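You operate a simulated robot arm through the tools that you are given. There is no shell and no other tool. Be economical: measure what you need, move in short steps, check, and stop when the job is done.

You run a simulated two-armed robot. Do the job below in one go: nothing can be reset, and whatever is moved stays where it is left.

## Task
Hinge C in the jig is over-tightened: bin it for rework, set 6 bar, press Reset.
Fine: park the arm and pull the clamp free before lifting it out; one press of Reset; the program dial and the other two hinges stay as they are.

It is judged by the outcome, as a careful person would: the job done as asked, and still so three seconds after it is handed in. It fails if anything else is knocked over, pushed out of place, dropped, spilled or broken.

## Robot
Two 7-joint arms with two-finger parallel grippers on one trunk, on a base that drives. Base frame: it is fixed to the floor where the robot stands at the start and does not move with it; the origin is under the middle of the robot, x ahead of it, y to its left, z up. Units: cm, rad, N and s.
The left shoulder is at the start at [7, 16.3, 137], the right one opposite. With the tool pointing down near the work surface each hand reaches from about 10 to 82 cm from the robot's upright axis, wherever it stands, measured 20 degrees to its own side. Places, roughly: air knob [40, 50, 90]; hinge jig clamp [40, -10, 90]; inside of the orange rework bin [90, -40, 80]; nutrunner program dial [20, 30, 90]; nutrunner reset button [30, 20, 90]; swing arm [70, 0, 120]. Payload 3.43 kg a hand.
The TCP of each hand is the grasp point between the finger pads, 3.4 cm short of the fingertips. In the tool frame z runs along the fingers and y along their closing line. The gripper opens to 12.8 cm. The fingers are 2.4 cm wide and 1.2 cm thick; the gripper's body (4.8 by 13 cm) begins 9.6 cm behind the TCP.
Orientation is that of the tool frame in the base frame, as [roll, pitch, yaw] about the fixed x, y, z axes, in that order (R = Rz(yaw) Ry(pitch) Rx(roll)). With the fingers straight down and closing along the base's y, the tool's x points along the base's -x, its y along +y and its z along -z.

## Interface
- The arms move only by the tool send_rows. It takes "left_moves", "right_moves" or both (then of equal length, played together; a hand with none holds still); each is a list of rows, each an object (a shift or turn left out is 0, a gripper value left out holds the last) with "xyz": the shift along the base's x, y, z in units of 100 mm (1.0 is 100 mm), a list of three; "delta_rot": the turn, a rotation vector about the base's x, y, z in units of 60 degrees (1.0 is 60 degrees), a list of three; "hand": the closure in counts, from 0 (fully open) to 255 (shut). In form: [{"xyz": [x, y, z], "delta_rot": [ax, ay, az], "hand": hand}, ...]. A call has 1 to 10 rows; each row is the pose to reach, as a shift and turn from the pose commanded when the call began. A call with a number of a shift or a turn outside -1 to 1 is refused whole. Rows are played at 5 a second. More than 5 cm and 0.15 rad between two rows, or a gripper value outside its range, and nothing of the call is played. Where a pose cannot be reached the arm comes as near as it can. A force on the tool above 40 N (or 10 N above the force at the start of the call, whichever is more), or a blocked arm, ends the call early, and 0.2 s more pass. The fingers move at their own pace (about 15.3 cm/s each) and stop on an object; they squeeze with about 22 N. The grip force told is the motor's: it shows also when the fingers shut on nothing. Time passes only in rows, and 0.2 s behind the last, so rows that repeat a pose let the fingers close. It gives the time, the measured TCP pose, the force on the tool (base axes), the opening and the grip force at its end, in the units of the frame above (readings bear some noise), with the torque about the TCP (base axes, N m) and any sound that the robot's microphone picked up.
- Cameras (640 x 400 px; columns grow to the right, rows downward): "scene" is now at [13.06, 5.22, 158.49]; the picture's right is [0.50, -0.87, 0.00], its down [-0.51, -0.30, -0.80] and it looks along [0.70, 0.40, -0.59] (base axes); focal length 214 px, centre (320, 200). "left" rides on the left gripper at [7.6, 1.1, -16] in its tool frame; the picture's right is [-0.15, 0.99, 0.00], its down [-0.88, -0.13, -0.46] and it looks along [-0.45, -0.07, 0.89] (tool axes); focal length 234 px, centre (320, 200). "right" rides on the right gripper at [7.6, -1.1, -16] in its tool frame; the picture's right is [0.15, 0.99, 0.00], its down [-0.88, 0.13, -0.46] and it looks along [-0.45, 0.07, 0.89] (tool axes); focal length 234 px, centre (320, 200). There is no depth. A picture from a camera that has moved, and an enlarged one, comes with that camera's place and axes in the base frame and with its lens. The place of the scene camera against the robot may be out by one fixed shift of up to 1.8 cm in any direction.
- get_image(camera): a new picture of that camera. No time passes.
- move_column(by): slides the trunk up (or, below 0, down) by that many cm; the arms and the scene camera ride with it, the base frame stays. It gives what a move gives, with no picture.
- base_move(legs): drives the robot by 1 to 6 legs, each [ahead, left, turn to the left] in cm, cm and rad, along the robot's own axes; the way and the turn of a leg run together, so that a leg with both is an arc; at most 150 cm and 3.142 rad a leg. The arms and the cameras ride along, it lands a little off, and it stops where it bumps. It gives what a move gives.
- pan_tilt(pan, tilt): turns the head with the scene camera to pan (to the left, within 1.501 rad either way) and tilt (down, from -0.506 to 1.204), counted from straight ahead of the robot. It gives what a move gives.
- inspect(camera, box): a new picture of the part [left, top, right, bottom] of that camera's present view, enlarged. No time passes.
- sign_off(): hands the job in; it is judged then, once.

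Work in short steps. Places have to be worked out from the pictures, the camera data and where the tool is seen: move nearer, look again, correct. Check each grasp and each placing, and mend what went wrong. You have 120 turns and 100 pictures in all, those below and enlarged ones among them. Open the grippers and draw the arms clear of the work before you hand the job in, unless the task says otherwise; then end with one line.

The tools are called as a command line: name --argument value ..., lists and objects as JSON in quotes. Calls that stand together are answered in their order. send_rows: Moves the arms, as the interface text tells. Its arguments: {"type":"object","properties":{"left_moves":{"type":"array","items":{"type":"object","properties":{"xyz":{"type":"array","items":{"type":"number"}},"delta_rot":{"type":"array","items":{"type":"number"}},"hand":{"type":"number"}}}},"right_moves":{"type":"array","items":{"type":"object","properties":{"xyz":{"type":"array","items":{"type":"number"}},"delta_rot":{"type":"array","items":{"type":"number"}},"hand":{"type":"number"}}}}},"required":[]} The other tools are called the same way: move_column (by) slides the trunk up or down; base_move (legs) drives the base; pan_tilt (pan, tilt) turns the head that bears the scene camera; get_image (camera) takes a picture; inspect (camera, box) takes an enlarged picture of a part of a camera's view; sign_off () hands the job in.

At the start:

```text
clock: 0.0
left_ee_pos: [31.22, 18.11, 145.91]
left_tcp_rot: [-3.14, 0.0, 3.141]
left_wrist_force: [0.3, -0.4, -0.2]
left_torque: [0.02, -0.03, 0.02]
left_finger_gap: 12.8
left_gripper_force: 0.0
right_ee_pos: [35.35, -6.82, 141.3]
right_tcp_rot: [3.141, 0.0, -3.141]
right_wrist_force: [0.1, -0.1, 0.4]
right_torque: [-0.01, 0.03, -0.01]
right_finger_gap: 12.79
right_gripper_force: 0.0
trunk travel left (down, up): [-85.0, 9.0]
robot x, y, heading: [0.21, 0.16, -0.001]
head pan, tilt: [0.522, 0.635]
```

scene: 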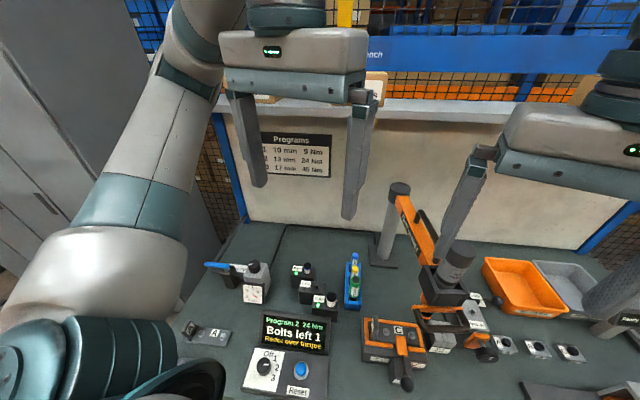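
right: 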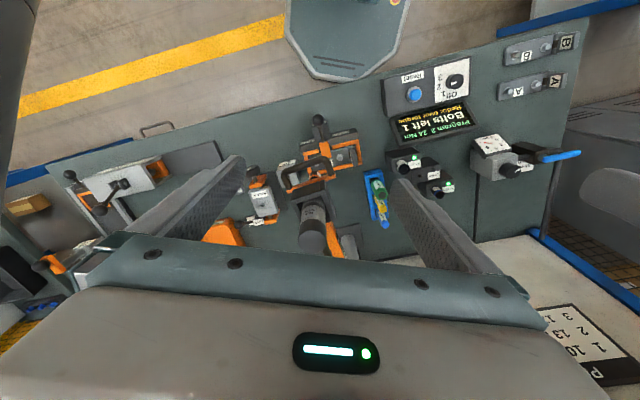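
left: 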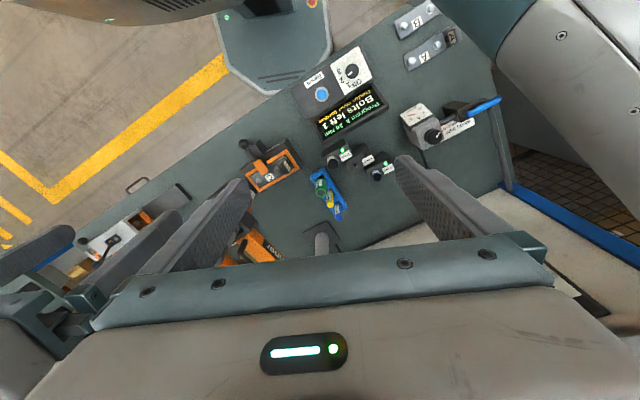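

The scene shows a jig with hinge C, the nutrunner swing arm, the controller with dial and Reset, and the air regulator. I look closer at each.

inspect --camera "scene" --box '[340, 260, 500, 400]'

inspect --camera "scene" --box '[180, 240, 360, 400]'

inspect --camera "right" --box '[220, 60, 420, 260]'

```text
2.86 times, centred on (420, 330) of scene
camera zoom: at [13.06, 5.22, 158.49], right [0.5, -0.87, 0.0], down [-0.51, -0.3, -0.8], along [0.7, 0.4, -0.59], focal length 613 px, centre (34, -171)
```

zoom: 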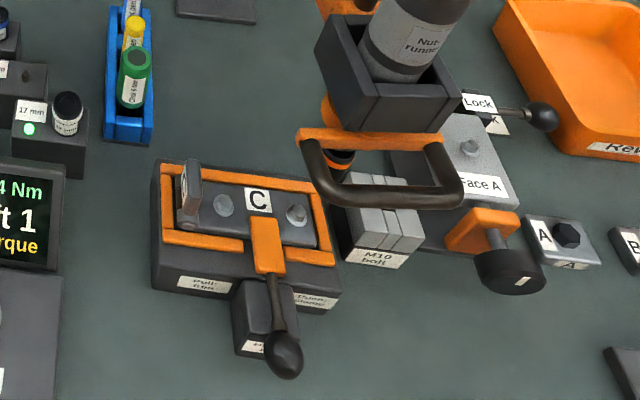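

```text
2.50 times, centred on (270, 320) of scene
camera zoom: at [13.06, 5.22, 158.49], right [0.5, -0.87, 0.0], down [-0.51, -0.3, -0.8], along [0.7, 0.4, -0.59], focal length 536 px, centre (445, -100)
```

zoom: 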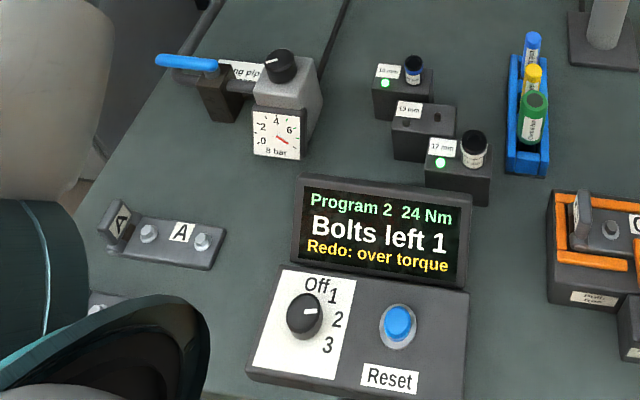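

```text
2.00 times, centred on (320, 160) of right
camera zoom: at [27.76, -7.89, 157.27], right [-0.15, 0.99, 0.0], down [0.88, 0.13, 0.46], along [0.45, 0.07, -0.89], focal length 468 px, centre (320, 280)
```

zoom: 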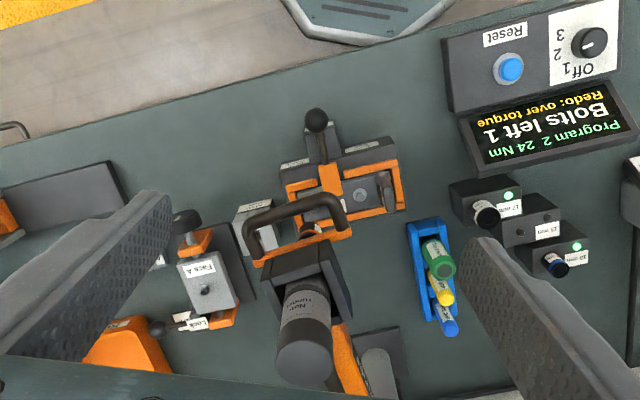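

Now I survey with the head: right side and straight ahead.

pan_tilt --pan -0.3 --tilt 0.75

get_image --camera "scene"

inspect --camera "scene" --box '[160, 100, 400, 300]'

```text
clock: 1.1
left_ee_pos: [31.26, 18.2, 146.02]
left_tcp_rot: [-3.139, 0.0, 3.141]
left_wrist_force: [-0.3, -0.3, -0.5]
left_torque: [0.04, -0.04, 0.0]
left_finger_gap: 12.81
left_gripper_force: 0.0
right_ee_pos: [35.37, -6.68, 141.35]
right_tcp_rot: [-3.14, 0.0, 3.14]
right_wrist_force: [0.4, 0.6, -0.5]
right_torque: [0.02, -0.01, -0.01]
right_finger_gap: 12.8
right_gripper_force: 0.1
trunk travel left (down, up): [-85.0, 9.0]
robot x, y, heading: [0.07, 0.12, 0.002]
head pan, tilt: [-0.3, 0.75]
```

```text
93 pictures are left
camera scene: at [13.41, -1.57, 157.5], right [-0.29, -0.96, 0.0], down [-0.65, 0.2, -0.73], along [0.7, -0.22, -0.68], focal length 214 px, centre (320, 200)
```

scene: 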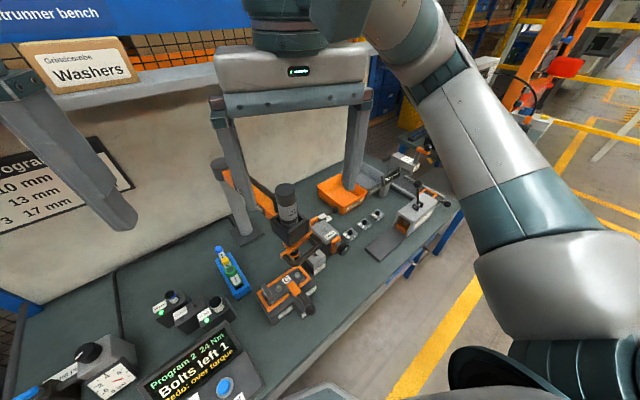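

```text
2.00 times, centred on (280, 200) of scene
camera zoom: at [13.41, -1.57, 157.5], right [-0.29, -0.96, 0.0], down [-0.65, 0.2, -0.73], along [0.7, -0.22, -0.68], focal length 429 px, centre (400, 200)
```

zoom: 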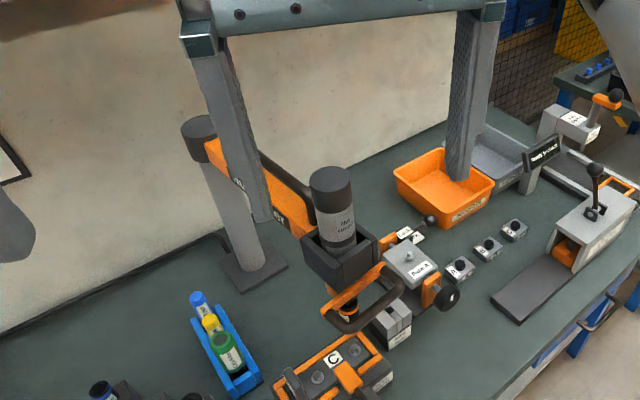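

I zoom on the swing arm labels, and the jig.

inspect --camera "scene" --box '[215, 150, 315, 240]'

inspect --camera "scene" --box '[240, 220, 360, 330]'

pan_tilt --pan 0.0 --tilt 0.85

get_image --camera "scene"

```text
4.44 times, centred on (265, 195) of scene
camera zoom: at [13.41, -1.57, 157.5], right [-0.29, -0.96, 0.0], down [-0.65, 0.2, -0.73], along [0.7, -0.22, -0.68], focal length 953 px, centre (564, 222)
```

zoom: 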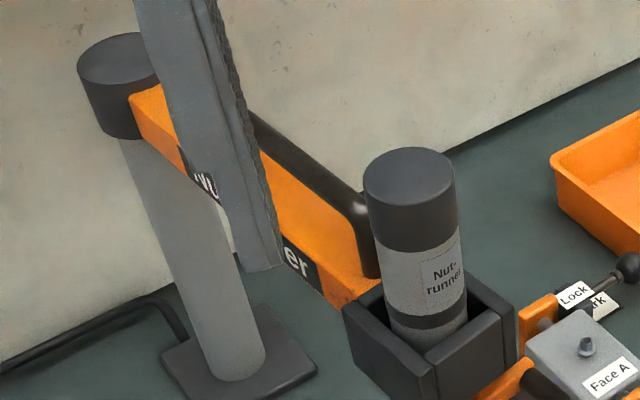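

```text
3.64 times, centred on (300, 275) of scene
camera zoom: at [13.41, -1.57, 157.5], right [-0.29, -0.96, 0.0], down [-0.65, 0.2, -0.73], along [0.7, -0.22, -0.68], focal length 780 px, centre (393, -73)
```

zoom: 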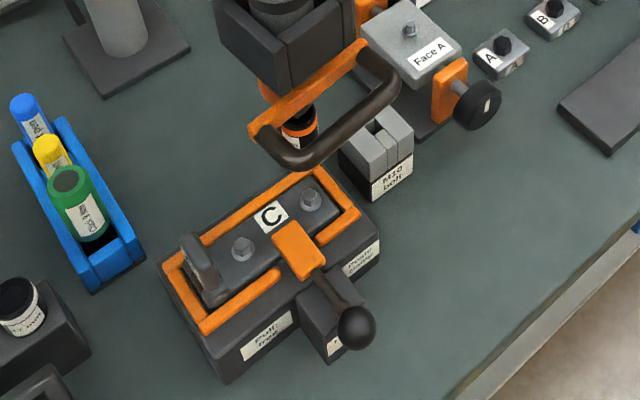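

```text
clock: 1.9
left_ee_pos: [31.18, 18.14, 145.93]
left_tcp_rot: [-3.139, 0.001, -3.141]
left_wrist_force: [-0.9, -1.0, -0.6]
left_torque: [0.0, 0.0, 0.01]
left_finger_gap: 12.83
left_gripper_force: 0.1
right_ee_pos: [35.5, -6.77, 141.28]
right_tcp_rot: [-3.141, 0.0, 3.141]
right_wrist_force: [-0.3, -0.3, 1.0]
right_torque: [0.01, -0.04, 0.03]
right_finger_gap: 12.82
right_gripper_force: 0.1
trunk travel left (down, up): [-85.0, 9.0]
robot x, y, heading: [0.05, -0.15, -0.0]
head pan, tilt: [0.0, 0.85]
```

```text
89 pictures are left
camera scene: at [13.32, 0.86, 156.7], right [0.0, -1.0, 0.0], down [-0.75, 0.0, -0.66], along [0.66, 0.0, -0.75], focal length 214 px, centre (320, 200)
```

scene: 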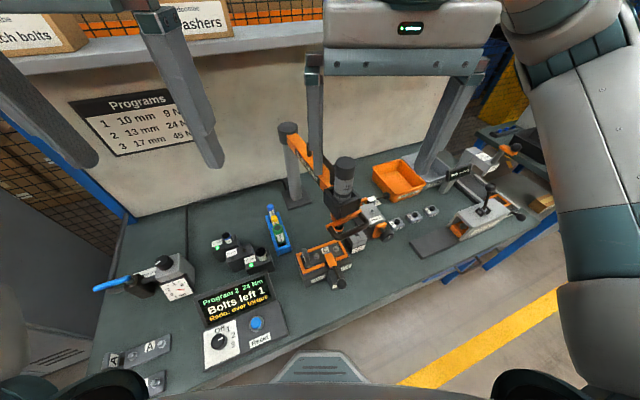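

I move the right hand for a better view of the nutrunner's park area: +10 x, -15 y, staying high.

send_rows --right_moves '[{"xyz": [0.25, -0.35, 0]}, {"xyz": [0.5, -0.7, 0]}, {"xyz": [0.75, -1.0, 0]}, {"xyz": [1.0, -1.0, 0]}]'

get_image --camera "right"

inspect --camera "right" --box '[240, 60, 480, 240]'

get_image --camera "scene"

```text
clock: 3.0
left_ee_pos: [31.35, 18.28, 145.95]
left_tcp_rot: [-3.139, -0.003, -3.14]
left_wrist_force: [0.8, 0.0, 1.4]
left_torque: [0.0, 0.04, -0.01]
left_finger_gap: 12.79
left_gripper_force: 0.1
right_ee_pos: [45.39, -16.51, 141.26]
right_tcp_rot: [-3.141, 0.0, -3.141]
right_wrist_force: [0.0, 0.8, 0.3]
right_torque: [-0.01, 0.02, 0.01]
right_finger_gap: 12.83
right_gripper_force: 0.0
trunk travel left (down, up): [-85.0, 9.0]
robot x, y, heading: [-0.2, -0.38, 0.002]
head pan, tilt: [0.0, 0.85]
```

```text
88 pictures are left
camera right: at [37.87, -17.65, 157.37], right [-0.15, 0.99, 0.0], down [0.88, 0.13, 0.45], along [0.45, 0.07, -0.89], focal length 234 px, centre (320, 200)
```

right: 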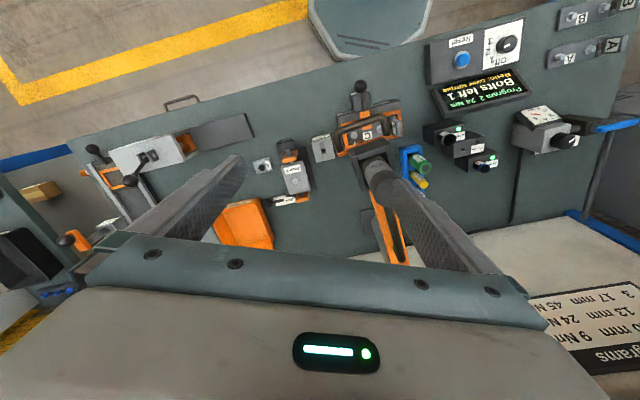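

```text
2.22 times, centred on (360, 150) of right
camera zoom: at [37.87, -17.65, 157.37], right [-0.15, 0.99, 0.0], down [0.88, 0.13, 0.45], along [0.45, 0.07, -0.89], focal length 520 px, centre (231, 311)
```

zoom: 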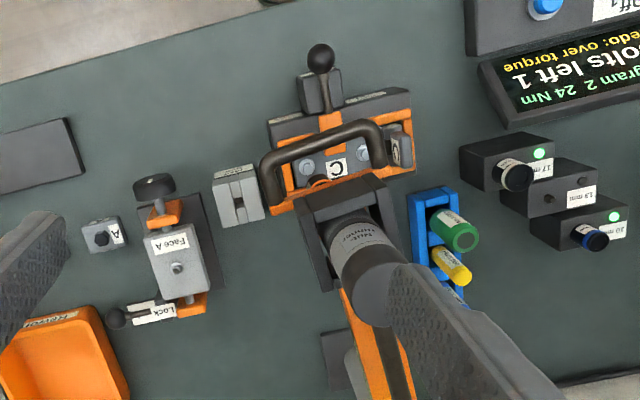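

```text
86 pictures are left
camera scene: at [13.44, 0.95, 156.69], right [0.0, -1.0, 0.0], down [-0.75, 0.0, -0.66], along [0.66, 0.0, -0.75], focal length 214 px, centre (320, 200)
```

scene: 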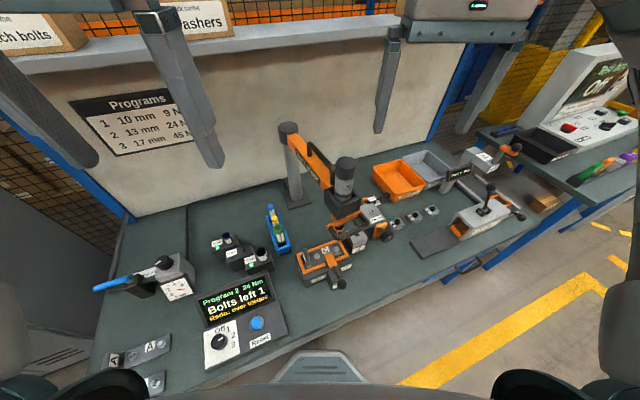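

The swing arm is in clear view now; I zoom on it looking for the park mark.

inspect --camera "scene" --box '[260, 110, 420, 300]'

inspect --camera "scene" --box '[330, 180, 410, 260]'

get_image --camera "left"

```text
2.11 times, centred on (340, 205) of scene
camera zoom: at [13.44, 0.95, 156.69], right [0.0, -1.0, 0.0], down [-0.75, 0.0, -0.66], along [0.66, 0.0, -0.75], focal length 452 px, centre (278, 190)
```

zoom: 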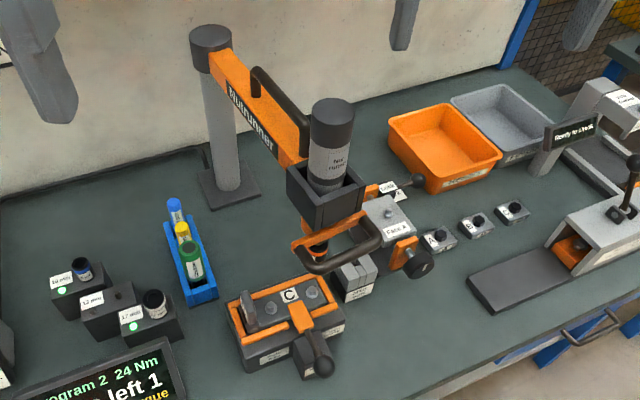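

```text
5.00 times, centred on (370, 220) of scene
camera zoom: at [13.44, 0.95, 156.69], right [0.0, -1.0, 0.0], down [-0.75, 0.0, -0.66], along [0.66, 0.0, -0.75], focal length 1072 px, centre (70, 100)
```

zoom: 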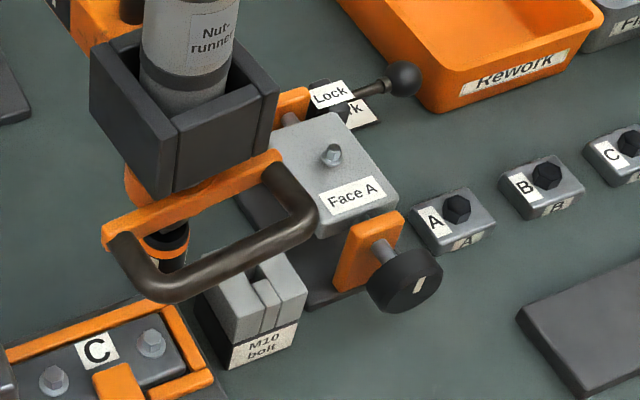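

```text
83 pictures are left
camera left: at [23.78, 19.37, 161.93], right [0.15, 0.99, 0.0], down [0.88, -0.13, 0.46], along [0.45, -0.07, -0.89], focal length 234 px, centre (320, 200)
```

left: 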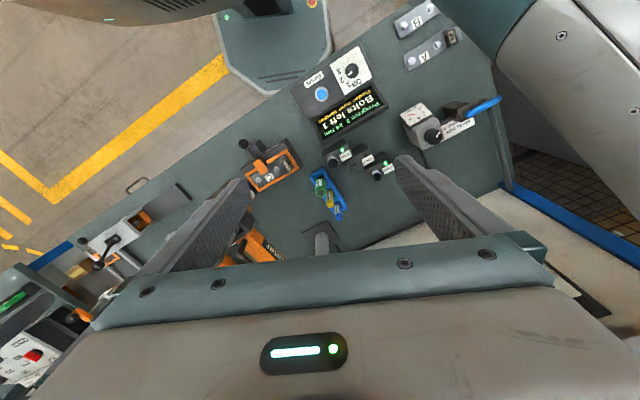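

I zoom on the label under "Lock" from the right hand camera.

inspect --camera "right" --box '[250, 140, 350, 230]'

```text
4.44 times, centred on (300, 185) of right
camera zoom: at [37.87, -17.65, 157.37], right [-0.15, 0.99, 0.0], down [0.88, 0.13, 0.45], along [0.45, 0.07, -0.89], focal length 1041 px, centre (409, 267)
```

zoom: 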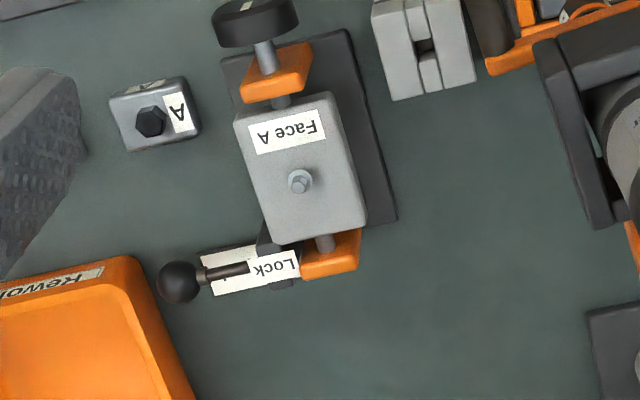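

I lower the trunk 25 cm (both hands hang clear of everything) for a flatter, closer view.

move_column --by -25

pan_tilt --pan -0.2 --tilt 0.6

get_image --camera "scene"

get_image --camera "right"

```text
clock: 5.5
left_ee_pos: [31.19, 18.11, 120.98]
left_tcp_rot: [-3.14, 0.0, -3.141]
left_wrist_force: [0.1, -0.6, -0.8]
left_torque: [0.02, -0.01, 0.0]
left_finger_gap: 12.8
left_gripper_force: 0.0
right_ee_pos: [45.35, -16.44, 116.42]
right_tcp_rot: [3.142, 0.0, -3.141]
right_wrist_force: [0.2, -0.8, 0.0]
right_torque: [0.01, -0.02, -0.01]
right_finger_gap: 12.81
right_gripper_force: 0.0
trunk travel left (down, up): [-60.0, 34.0]
robot x, y, heading: [0.04, -0.17, -0.001]
head pan, tilt: [0.0, 0.85]
```

```text
clock: 6.3
left_ee_pos: [31.2, 18.07, 120.95]
left_tcp_rot: [-3.141, -0.001, -3.141]
left_wrist_force: [0.0, 0.7, 0.5]
left_torque: [-0.03, -0.02, 0.01]
left_finger_gap: 12.83
left_gripper_force: 0.0
right_ee_pos: [45.35, -16.74, 116.34]
right_tcp_rot: [3.141, 0.001, -3.141]
right_wrist_force: [-0.3, 0.1, -0.1]
right_torque: [-0.02, -0.02, 0.02]
right_finger_gap: 12.8
right_gripper_force: 0.1
trunk travel left (down, up): [-60.0, 34.0]
robot x, y, heading: [-0.19, 0.04, -0.001]
head pan, tilt: [-0.201, 0.6]
```

```text
81 pictures are left
camera scene: at [14.15, -0.89, 133.78], right [-0.2, -0.98, 0.0], down [-0.55, 0.11, -0.82], along [0.81, -0.16, -0.57], focal length 214 px, centre (320, 200)
```

scene: 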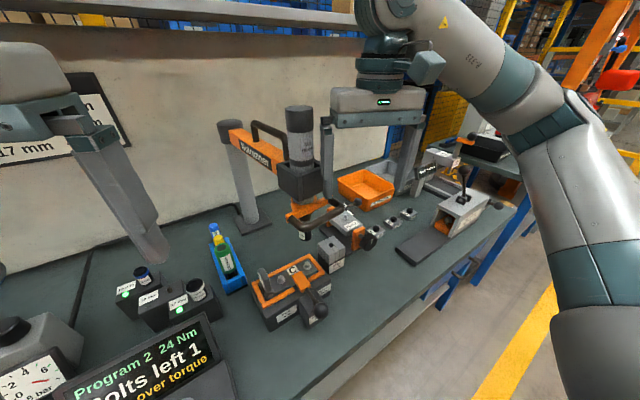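

```text
80 pictures are left
camera right: at [37.7, -17.71, 132.4], right [-0.15, 0.99, 0.0], down [0.88, 0.13, 0.46], along [0.45, 0.07, -0.89], focal length 234 px, centre (320, 200)
```

right: 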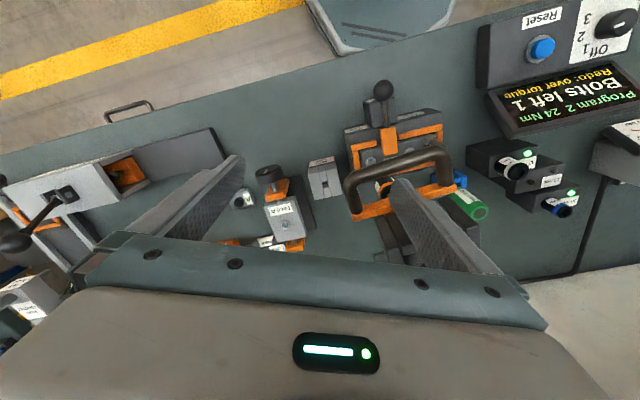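

inspect --camera "scene" --box '[280, 190, 420, 330]'

inspect --camera "right" --box '[220, 150, 340, 260]'

inspect --camera "scene" --box '[200, 90, 340, 240]'

```text
2.86 times, centred on (350, 260) of scene
camera zoom: at [14.15, -0.89, 133.78], right [-0.2, -0.98, 0.0], down [-0.55, 0.11, -0.82], along [0.81, -0.16, -0.57], focal length 613 px, centre (234, 29)
```

zoom: 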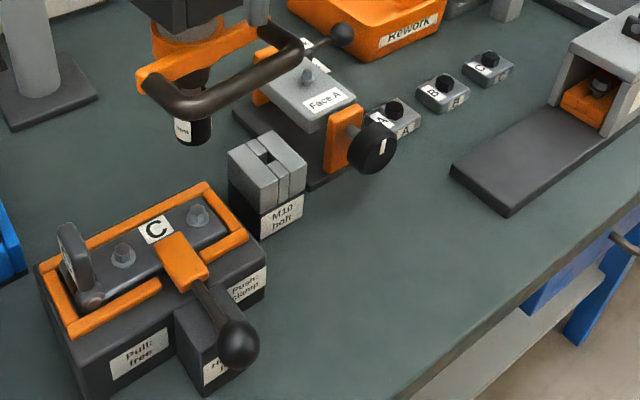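

```text
3.64 times, centred on (280, 205) of right
camera zoom: at [37.7, -17.71, 132.4], right [-0.15, 0.99, 0.0], down [0.88, 0.13, 0.46], along [0.45, 0.07, -0.89], focal length 852 px, centre (466, 182)
```

zoom: 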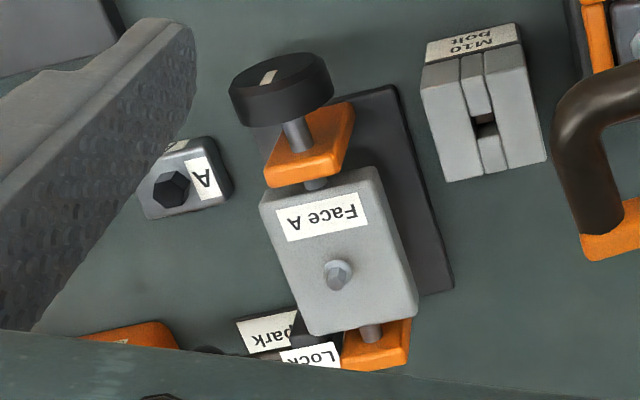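

```text
2.67 times, centred on (270, 165) of scene
camera zoom: at [14.15, -0.89, 133.78], right [-0.2, -0.98, 0.0], down [-0.55, 0.11, -0.82], along [0.81, -0.16, -0.57], focal length 572 px, centre (453, 293)
```

zoom: 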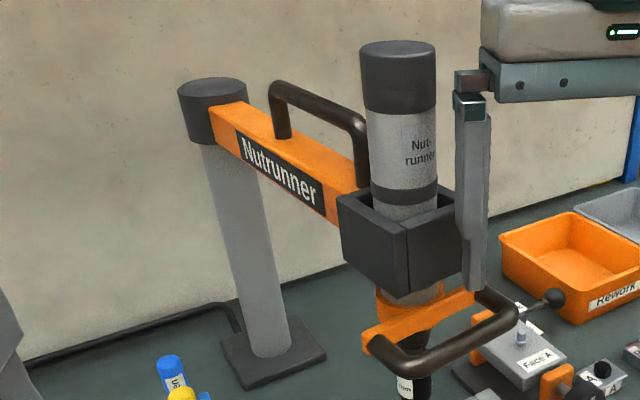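

Triangulation: post at about (82, 12), nutrunner axis at (52, -4.5), handle bar from (43, -3) to (49, -12.5) at z≈107; the "Park" label near (79, -25) lies on the bearing -94° from the post, so the arm must swing ~56° CCW. I'll push the handle's +y leg with the closed right fingers; first I route the right hand around the front and move the left hand aside.

send_rows --left_moves '[{"xyz": [0, 0.4, 0]}, {"xyz": [0, 0.8, 0]}, {"xyz": [0, 1.0, 0]}]' --right_moves '[{"xyz": [-0.4, 0, 0], "hand": 255}, {"xyz": [-0.8, 0, 0]}, {"xyz": [-1.0, 0.0, 0]}]'

send_rows --right_moves '[{"xyz": [-0.05, 0.45, 0]}, {"xyz": [-0.05, 0.9, 0]}, {"xyz": [-0.05, 1.0, 0]}]'

send_rows --right_moves '[{"xyz": [0, 0.4, -0.2]}, {"xyz": [0, 0.8, -0.6]}, {"xyz": [0, 0.9, -0.95]}]'

get_image --camera "scene"

get_image --camera "right"

```text
clock: 7.1
left_ee_pos: [31.1, 27.93, 121.02]
left_tcp_rot: [-3.14, 0.002, 3.14]
left_wrist_force: [0.6, -0.5, 0.5]
left_torque: [0.0, -0.01, 0.02]
left_finger_gap: 12.82
left_gripper_force: 0.1
right_ee_pos: [35.15, -16.89, 116.18]
right_tcp_rot: [-3.142, 0.0, 3.14]
right_wrist_force: [-0.7, -0.9, -0.9]
right_torque: [0.0, -0.04, 0.0]
right_finger_gap: 0.0
right_gripper_force: 21.8
trunk travel left (down, up): [-60.0, 34.0]
robot x, y, heading: [0.41, -0.42, 0.004]
head pan, tilt: [-0.201, 0.6]
```

```text
clock: 7.9
left_ee_pos: [31.18, 27.87, 121.11]
left_tcp_rot: [-3.141, 0.001, 3.141]
left_wrist_force: [0.7, -0.2, 0.3]
left_torque: [-0.01, 0.0, -0.01]
left_finger_gap: 12.79
left_gripper_force: 0.1
right_ee_pos: [34.76, -6.62, 116.26]
right_tcp_rot: [3.14, 0.001, 3.14]
right_wrist_force: [0.5, 0.0, 0.0]
right_torque: [-0.02, 0.03, 0.02]
right_finger_gap: 0.0
right_gripper_force: 22.5
trunk travel left (down, up): [-60.0, 34.0]
robot x, y, heading: [-0.41, -0.08, -0.001]
head pan, tilt: [-0.201, 0.6]
```

```text
refused: row 2 steps farther than a row can; nothing moved
```

```text
76 pictures are left
camera scene: at [14.12, -1.01, 133.79], right [-0.2, -0.98, 0.0], down [-0.55, 0.11, -0.82], along [0.81, -0.16, -0.57], focal length 214 px, centre (320, 200)
```

scene: 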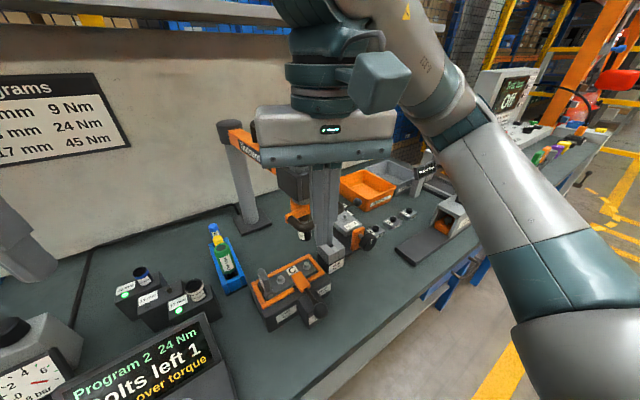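

```text
75 pictures are left
camera right: at [27.12, -7.78, 132.3], right [-0.15, 0.99, 0.0], down [0.88, 0.13, 0.46], along [0.45, 0.07, -0.89], focal length 234 px, centre (320, 200)
```

right: 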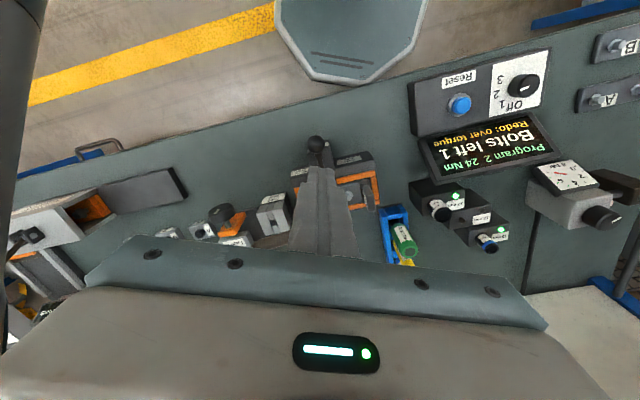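

The right hand is in front of the handle, closed. I continue to (34.8, 3, 107), then approach +x to (41.5, 1.5).

send_rows --right_moves '[{"xyz": [0, 0.45, 0]}, {"xyz": [0, 0.9, 0]}, {"xyz": [0, 1.0, -0.45]}, {"xyz": [0, 1.0, -0.9]}]'

send_rows --right_moves '[{"xyz": [0.35, -0.1, 0]}, {"xyz": [0.65, -0.15, 0]}]'

get_image --camera "scene"

get_image --camera "right"

```text
clock: 8.9
left_ee_pos: [31.14, 28.01, 120.87]
left_tcp_rot: [-3.14, 0.0, 3.141]
left_wrist_force: [-0.1, 0.5, -0.8]
left_torque: [0.01, -0.04, 0.0]
left_finger_gap: 12.81
left_gripper_force: 0.1
right_ee_pos: [34.9, 3.54, 107.35]
right_tcp_rot: [3.14, -0.001, 3.141]
right_wrist_force: [-0.7, 0.0, -0.6]
right_torque: [-0.01, -0.01, 0.0]
right_finger_gap: 0.0
right_gripper_force: 22.0
trunk travel left (down, up): [-60.0, 34.0]
robot x, y, heading: [-0.08, -0.23, 0.001]
head pan, tilt: [-0.201, 0.6]
```

```text
clock: 9.5
left_ee_pos: [30.7, 27.73, 121.12]
left_tcp_rot: [-3.141, 0.003, 3.14]
left_wrist_force: [0.3, -1.4, 0.2]
left_torque: [-0.03, -0.01, -0.02]
left_finger_gap: 12.79
left_gripper_force: 0.1
right_ee_pos: [41.12, 1.63, 107.52]
right_tcp_rot: [3.139, 0.003, -3.138]
right_wrist_force: [1.0, 0.5, 0.1]
right_torque: [0.0, -0.01, -0.01]
right_finger_gap: 0.0
right_gripper_force: 21.8
trunk travel left (down, up): [-60.0, 34.0]
robot x, y, heading: [0.2, -0.01, 0.003]
head pan, tilt: [-0.201, 0.6]
```

```text
74 pictures are left
camera scene: at [13.74, -1.16, 133.83], right [-0.2, -0.98, 0.0], down [-0.55, 0.11, -0.83], along [0.81, -0.16, -0.56], focal length 214 px, centre (320, 200)
```

scene: 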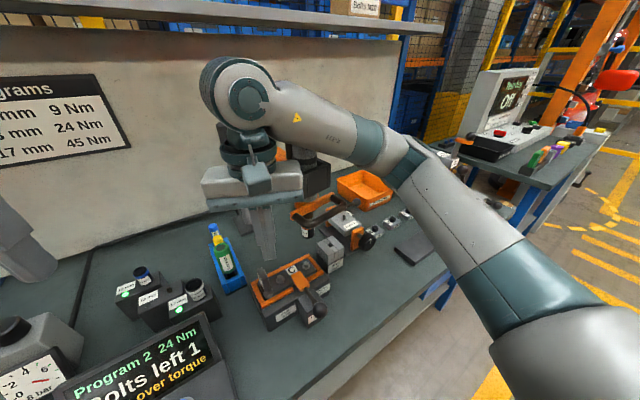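

```text
73 pictures are left
camera right: at [33.47, 0.48, 123.47], right [-0.15, 0.99, 0.0], down [0.88, 0.13, 0.46], along [0.45, 0.07, -0.89], focal length 234 px, centre (320, 200)
```

right: 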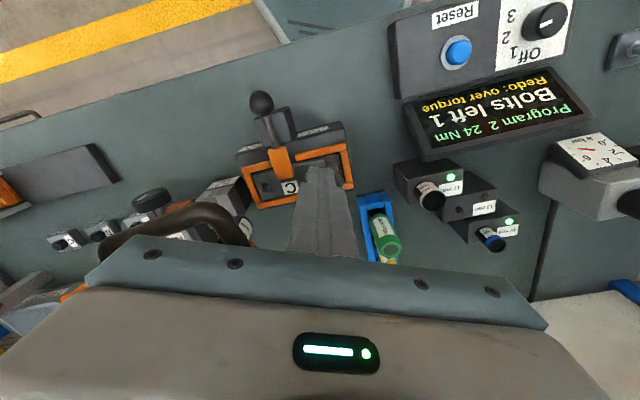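

The fingers stand beside the handle's +y leg with a few cm gap. I begin pushing along the arc about the post, slowly.

send_rows --right_moves '[{"xyz": [0.12, -0.05, 0]}, {"xyz": [0.24, -0.12, 0]}, {"xyz": [0.3, -0.28, 0]}, {"xyz": [0.35, -0.45, 0]}, {"xyz": [0.42, -0.61, 0]}, {"xyz": [0.5, -0.77, 0]}, {"xyz": [0.58, -0.92, 0]}]'

get_image --camera "scene"

```text
clock: 11.1
left_ee_pos: [31.27, 27.95, 121.1]
left_tcp_rot: [-3.141, -0.001, 3.14]
left_wrist_force: [0.3, 0.2, 0.5]
left_torque: [0.03, -0.01, -0.03]
left_finger_gap: 12.77
left_gripper_force: 0.1
right_ee_pos: [47.14, -7.34, 107.54]
right_tcp_rot: [3.14, -0.002, -3.141]
right_wrist_force: [0.4, 0.8, -1.2]
right_torque: [0.01, 0.01, 0.01]
right_finger_gap: 0.0
right_gripper_force: 21.8
trunk travel left (down, up): [-60.0, 34.0]
robot x, y, heading: [0.18, 0.08, 0.001]
head pan, tilt: [-0.201, 0.6]
```

```text
72 pictures are left
camera scene: at [14.14, -1.02, 133.79], right [-0.2, -0.98, 0.0], down [-0.55, 0.11, -0.82], along [0.81, -0.16, -0.57], focal length 214 px, centre (320, 200)
```

scene: 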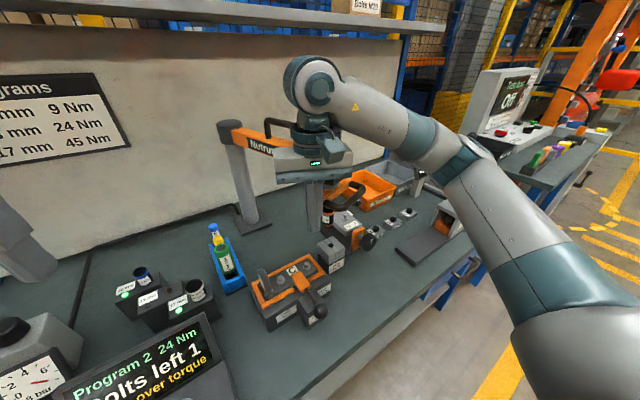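

The arm swings with the push, low force. I continue along the arc.

send_rows --right_moves '[{"xyz": [0.07, -0.19, 0]}, {"xyz": [0.17, -0.34, 0]}, {"xyz": [0.27, -0.48, 0]}, {"xyz": [0.385, -0.615, 0]}, {"xyz": [0.5, -0.75, 0]}, {"xyz": [0.62, -0.875, 0]}, {"xyz": [0.74, -1.0, 0]}]'

send_rows --right_moves '[{"xyz": [0.135, -0.12, 0]}, {"xyz": [0.27, -0.23, 0]}, {"xyz": [0.41, -0.335, 0]}, {"xyz": [0.56, -0.43, 0]}, {"xyz": [0.71, -0.525, 0]}, {"xyz": [0.86, -0.61, 0]}]'

get_image --camera "scene"

get_image --camera "right"

```text
clock: 12.7
left_ee_pos: [31.32, 27.92, 121.03]
left_tcp_rot: [-3.141, 0.0, -3.14]
left_wrist_force: [0.0, -0.2, -0.6]
left_torque: [0.04, -0.05, 0.04]
left_finger_gap: 12.82
left_gripper_force: 0.1
right_ee_pos: [54.51, -17.28, 107.22]
right_tcp_rot: [3.141, 0.0, 3.141]
right_wrist_force: [0.0, 0.7, 0.1]
right_torque: [-0.03, 0.03, -0.01]
right_finger_gap: 0.0
right_gripper_force: 21.7
trunk travel left (down, up): [-60.0, 34.0]
robot x, y, heading: [-0.16, 0.3, 0.003]
head pan, tilt: [-0.201, 0.6]
```

```text
clock: 14.1
left_ee_pos: [31.25, 28.13, 120.99]
left_tcp_rot: [-3.139, 0.0, -3.14]
left_wrist_force: [0.2, 0.6, 0.0]
left_torque: [-0.02, 0.03, -0.03]
left_finger_gap: 12.81
left_gripper_force: 0.1
right_ee_pos: [63.18, -23.38, 107.62]
right_tcp_rot: [3.141, 0.0, -3.141]
right_wrist_force: [-0.7, -0.7, 0.1]
right_torque: [-0.01, -0.01, -0.02]
right_finger_gap: 0.0
right_gripper_force: 22.0
trunk travel left (down, up): [-60.0, 34.0]
robot x, y, heading: [-0.34, -0.3, 0.003]
head pan, tilt: [-0.201, 0.6]
```

```text
71 pictures are left
camera scene: at [14.17, -0.9, 133.79], right [-0.2, -0.98, 0.0], down [-0.55, 0.11, -0.82], along [0.81, -0.16, -0.57], focal length 214 px, centre (320, 200)
```

scene: 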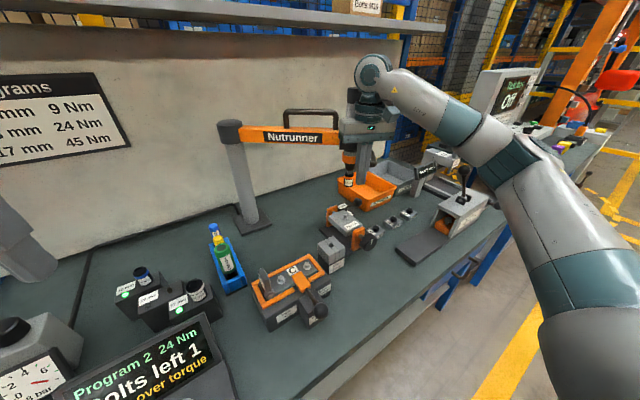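

```text
70 pictures are left
camera right: at [55.45, -24.56, 123.59], right [-0.15, 0.99, 0.0], down [0.88, 0.13, 0.46], along [0.45, 0.07, -0.89], focal length 234 px, centre (320, 200)
```

right: 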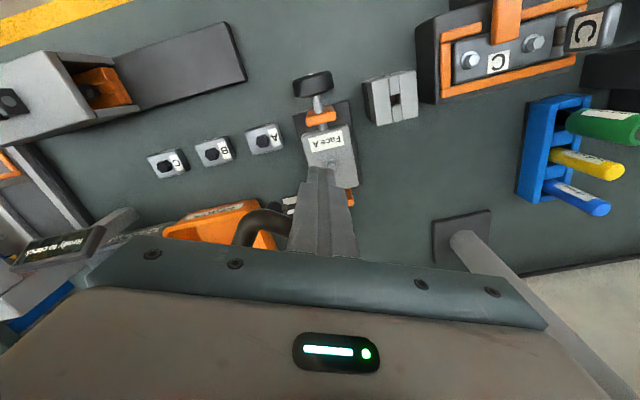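

The arm is at about -102°. I look at the Park label now that it may be visible.

inspect --camera "scene" --box '[310, 130, 410, 230]'

inspect --camera "right" --box '[220, 170, 400, 270]'

```text
4.00 times, centred on (360, 180) of scene
camera zoom: at [14.17, -0.9, 133.79], right [-0.2, -0.98, 0.0], down [-0.55, 0.11, -0.82], along [0.81, -0.16, -0.57], focal length 858 px, centre (160, 280)
```

zoom: 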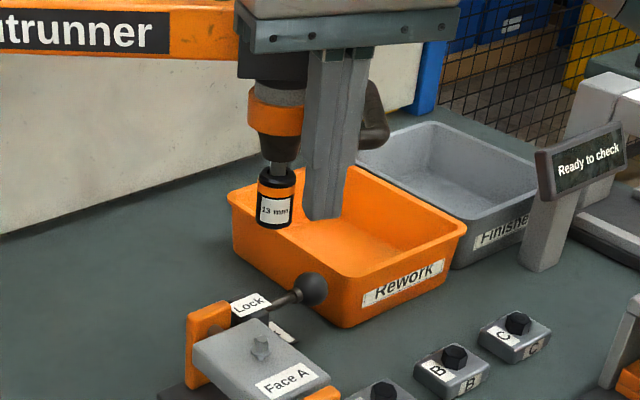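

```text
3.56 times, centred on (310, 220) of right
camera zoom: at [55.45, -24.56, 123.59], right [-0.15, 0.99, 0.0], down [0.88, 0.13, 0.46], along [0.45, 0.07, -0.89], focal length 833 px, centre (356, 129)
```

zoom: 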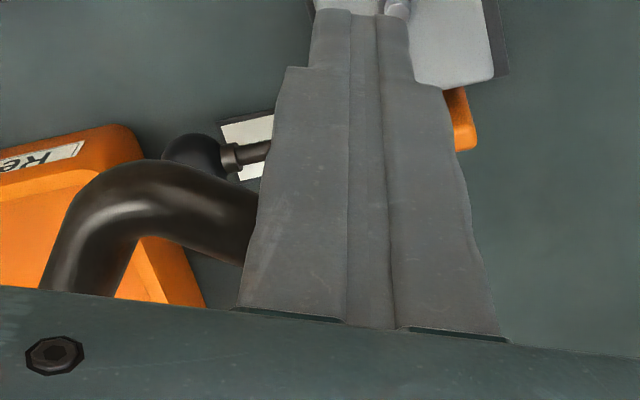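

The label lies at bearing ≈-94°, so I push ~8° further in small steps.

send_rows --right_moves '[{"xyz": [0.16, -0.08, 0]}, {"xyz": [0.32, -0.16, 0]}, {"xyz": [0.5, -0.23, 0]}, {"xyz": [0.5, -0.23, 0]}]'

get_image --camera "scene"

inspect --camera "scene" --box '[310, 100, 430, 230]'

get_image --camera "right"

```text
clock: 15.1
left_ee_pos: [31.07, 28.07, 121.04]
left_tcp_rot: [-3.137, 0.002, -3.141]
left_wrist_force: [0.3, -0.2, 0.0]
left_torque: [-0.01, 0.03, 0.0]
left_finger_gap: 12.77
left_gripper_force: 0.1
right_ee_pos: [68.15, -25.55, 107.63]
right_tcp_rot: [-3.141, 0.002, -3.139]
right_wrist_force: [1.8, 5.4, 17.6]
right_torque: [-0.8, -0.44, 0.22]
right_finger_gap: 0.01
right_gripper_force: 22.2
trunk travel left (down, up): [-60.0, 34.0]
robot x, y, heading: [0.1, -0.34, -0.003]
head pan, tilt: [-0.201, 0.6]
```

```text
67 pictures are left
camera scene: at [13.95, -0.67, 133.84], right [-0.2, -0.98, 0.0], down [-0.55, 0.11, -0.83], along [0.81, -0.17, -0.56], focal length 214 px, centre (320, 200)
```

scene: 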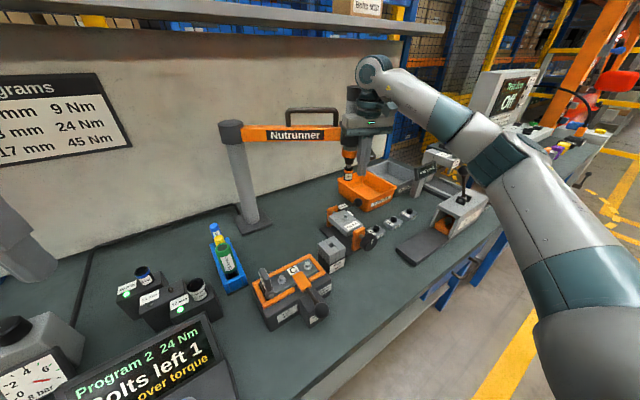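

```text
3.08 times, centred on (370, 165) of scene
camera zoom: at [13.95, -0.67, 133.84], right [-0.2, -0.98, 0.0], down [-0.55, 0.11, -0.83], along [0.81, -0.17, -0.56], focal length 660 px, centre (166, 308)
```

zoom: 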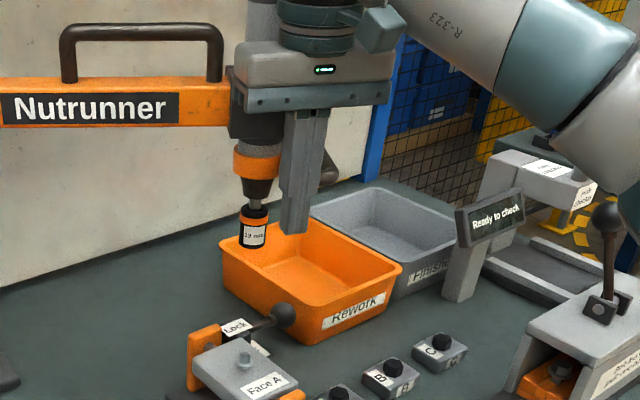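

```text
65 pictures are left
camera right: at [60.44, -26.62, 123.54], right [-0.15, 0.99, 0.0], down [0.88, 0.13, 0.46], along [0.45, 0.07, -0.89], focal length 234 px, centre (320, 200)
```

right: 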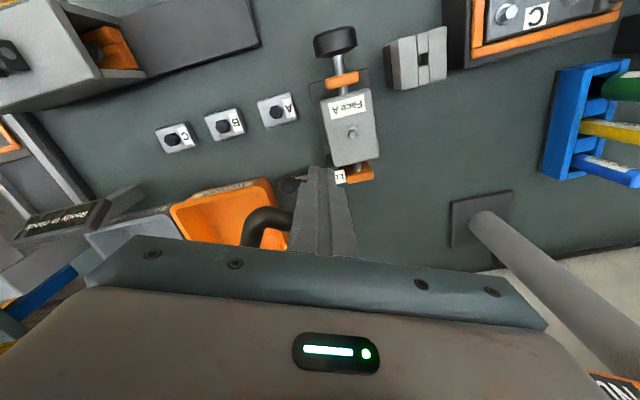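

The socket now hangs over the Park label (~-93.5°). Slight contact force, so I back straight off in -x and look.

send_rows --right_moves '[{"xyz": [-0.1, 0.0, 0]}, {"xyz": [-0.3, 0.0, 0]}, {"xyz": [-0.6, 0.0, 0]}, {"xyz": [-0.9, 0, 0]}]'

send_rows --right_moves '[{"xyz": [-0.45, 0.0, 0]}, {"xyz": [-0.9, 0.0, 0]}]'

get_image --camera "scene"

get_image --camera "right"

```text
clock: 16.1
left_ee_pos: [31.35, 27.67, 121.05]
left_tcp_rot: [-3.141, 0.001, 3.141]
left_wrist_force: [-1.2, -0.3, -0.7]
left_torque: [0.04, 0.02, -0.02]
left_finger_gap: 12.81
left_gripper_force: 0.0
right_ee_pos: [59.2, -26.09, 107.25]
right_tcp_rot: [-3.141, -0.006, 3.139]
right_wrist_force: [-2.2, 0.5, -0.4]
right_torque: [0.01, -0.03, 0.0]
right_finger_gap: 0.0
right_gripper_force: 22.1
trunk travel left (down, up): [-60.0, 34.0]
robot x, y, heading: [-0.1, 0.09, -0.008]
head pan, tilt: [-0.201, 0.6]
```

```text
clock: 16.7
left_ee_pos: [31.08, 27.84, 120.93]
left_tcp_rot: [3.14, 0.0, 3.141]
left_wrist_force: [-0.4, -0.2, 0.2]
left_torque: [0.04, 0.01, 0.0]
left_finger_gap: 12.82
left_gripper_force: 0.1
right_ee_pos: [50.34, -25.44, 107.18]
right_tcp_rot: [3.141, 0.001, 3.14]
right_wrist_force: [0.1, 0.0, 0.3]
right_torque: [0.02, -0.03, 0.01]
right_finger_gap: 0.0
right_gripper_force: 22.2
trunk travel left (down, up): [-60.0, 34.0]
robot x, y, heading: [0.44, -0.08, -0.0]
head pan, tilt: [-0.201, 0.6]
```

```text
64 pictures are left
camera scene: at [14.07, -0.96, 133.8], right [-0.2, -0.98, 0.0], down [-0.55, 0.11, -0.83], along [0.81, -0.16, -0.56], focal length 214 px, centre (320, 200)
```

scene: 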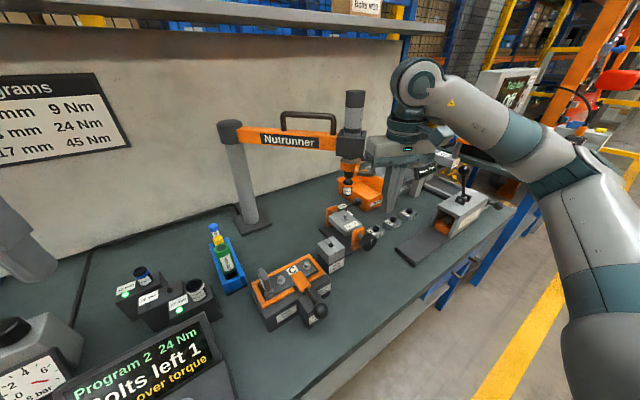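

```text
63 pictures are left
camera right: at [42.58, -26.55, 123.2], right [-0.15, 0.99, 0.0], down [0.88, 0.13, 0.46], along [0.45, 0.07, -0.89], focal length 234 px, centre (320, 200)
```

right: 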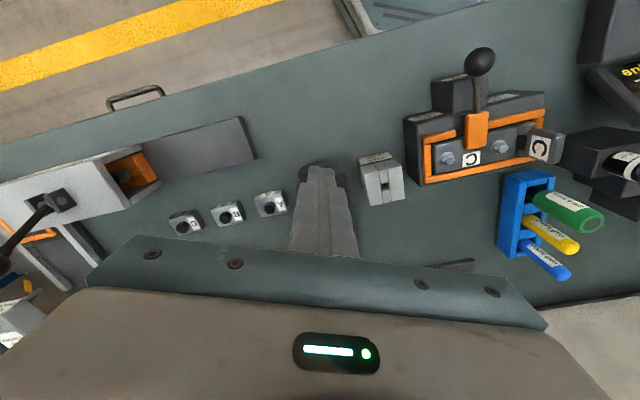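

I check where the nutrunner came to rest relative to the Park mark.

inspect --camera "scene" --box '[300, 80, 420, 240]'

```text
2.50 times, centred on (360, 160) of scene
camera zoom: at [14.07, -0.96, 133.8], right [-0.2, -0.98, 0.0], down [-0.55, 0.11, -0.83], along [0.81, -0.16, -0.56], focal length 536 px, centre (220, 300)
```

zoom: 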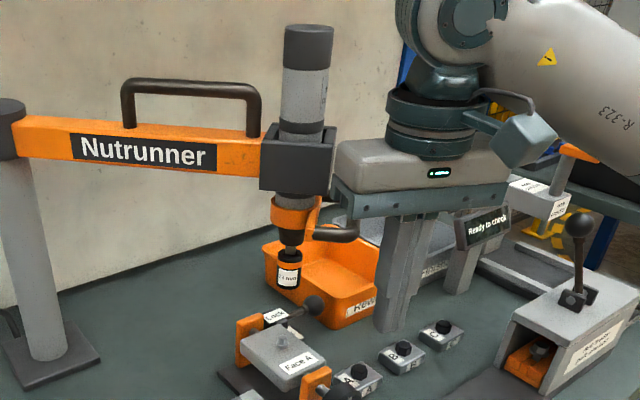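

The retreat dragged it back to ≈-110°. This time I'll push the nutrunner's motor cylinder with the fingertips at z≈123 (hand body clear above everything), so nothing can hook.

send_rows --right_moves '[{"xyz": [0, 0, 0.4]}, {"xyz": [0, 0, 0.8]}, {"xyz": [0, 0, 1.0]}]'

send_rows --right_moves '[{"xyz": [0.2, 0.2, 0.2]}, {"xyz": [0.4, 0.4, 0.4]}, {"xyz": [0.65, 0.7, 0.6]}, {"xyz": [0.97, 0.95, 0.6]}]'

get_image --camera "scene"

get_image --camera "right"

```text
clock: 17.5
left_ee_pos: [31.2, 27.9, 121.08]
left_tcp_rot: [-3.139, 0.0, 3.142]
left_wrist_force: [-0.2, -0.2, 0.4]
left_torque: [-0.01, 0.02, -0.02]
left_finger_gap: 12.81
left_gripper_force: 0.2
right_ee_pos: [50.26, -25.58, 117.37]
right_tcp_rot: [3.141, -0.002, -3.141]
right_wrist_force: [-1.2, 0.4, 0.6]
right_torque: [0.02, -0.03, -0.03]
right_finger_gap: 0.0
right_gripper_force: 22.1
trunk travel left (down, up): [-60.0, 34.0]
robot x, y, heading: [-0.04, -0.12, -0.003]
head pan, tilt: [-0.201, 0.6]
```

```text
clock: 18.5
left_ee_pos: [31.34, 28.26, 120.94]
left_tcp_rot: [-3.139, -0.001, 3.141]
left_wrist_force: [-0.2, 0.5, 0.0]
left_torque: [0.0, 0.04, 0.03]
left_finger_gap: 12.8
left_gripper_force: 0.0
right_ee_pos: [60.26, -16.02, 123.66]
right_tcp_rot: [-3.141, -0.002, 3.14]
right_wrist_force: [0.9, 0.1, -0.1]
right_torque: [-0.02, 0.03, 0.02]
right_finger_gap: 0.0
right_gripper_force: 22.3
trunk travel left (down, up): [-60.0, 34.0]
robot x, y, heading: [-0.02, 0.12, -0.002]
head pan, tilt: [-0.201, 0.6]
```

```text
61 pictures are left
camera scene: at [14.33, -0.71, 133.77], right [-0.2, -0.98, 0.0], down [-0.55, 0.11, -0.82], along [0.81, -0.17, -0.57], focal length 214 px, centre (320, 200)
```

scene: 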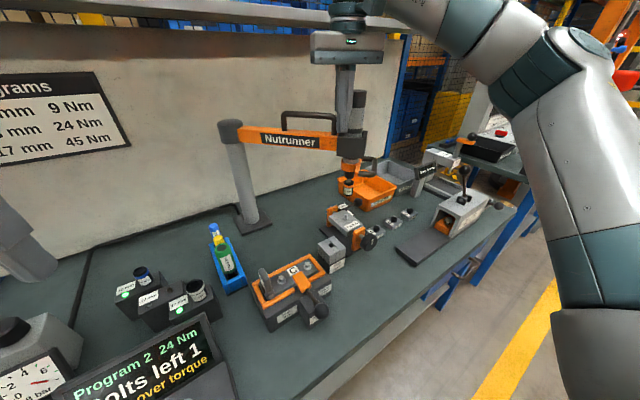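

```text
60 pictures are left
camera right: at [52.58, -17.14, 139.51], right [-0.15, 0.99, 0.0], down [0.88, 0.13, 0.45], along [0.45, 0.07, -0.89], focal length 234 px, centre (320, 200)
```

right: 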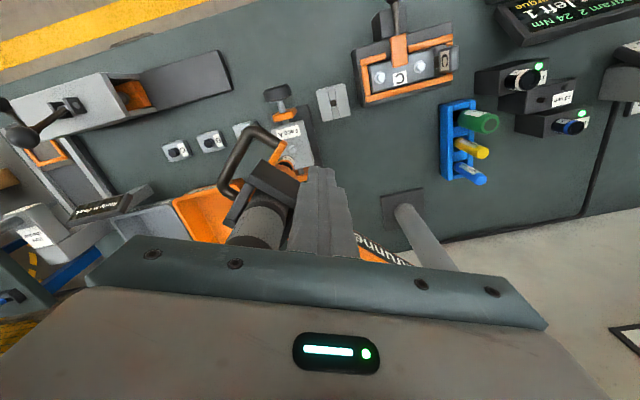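

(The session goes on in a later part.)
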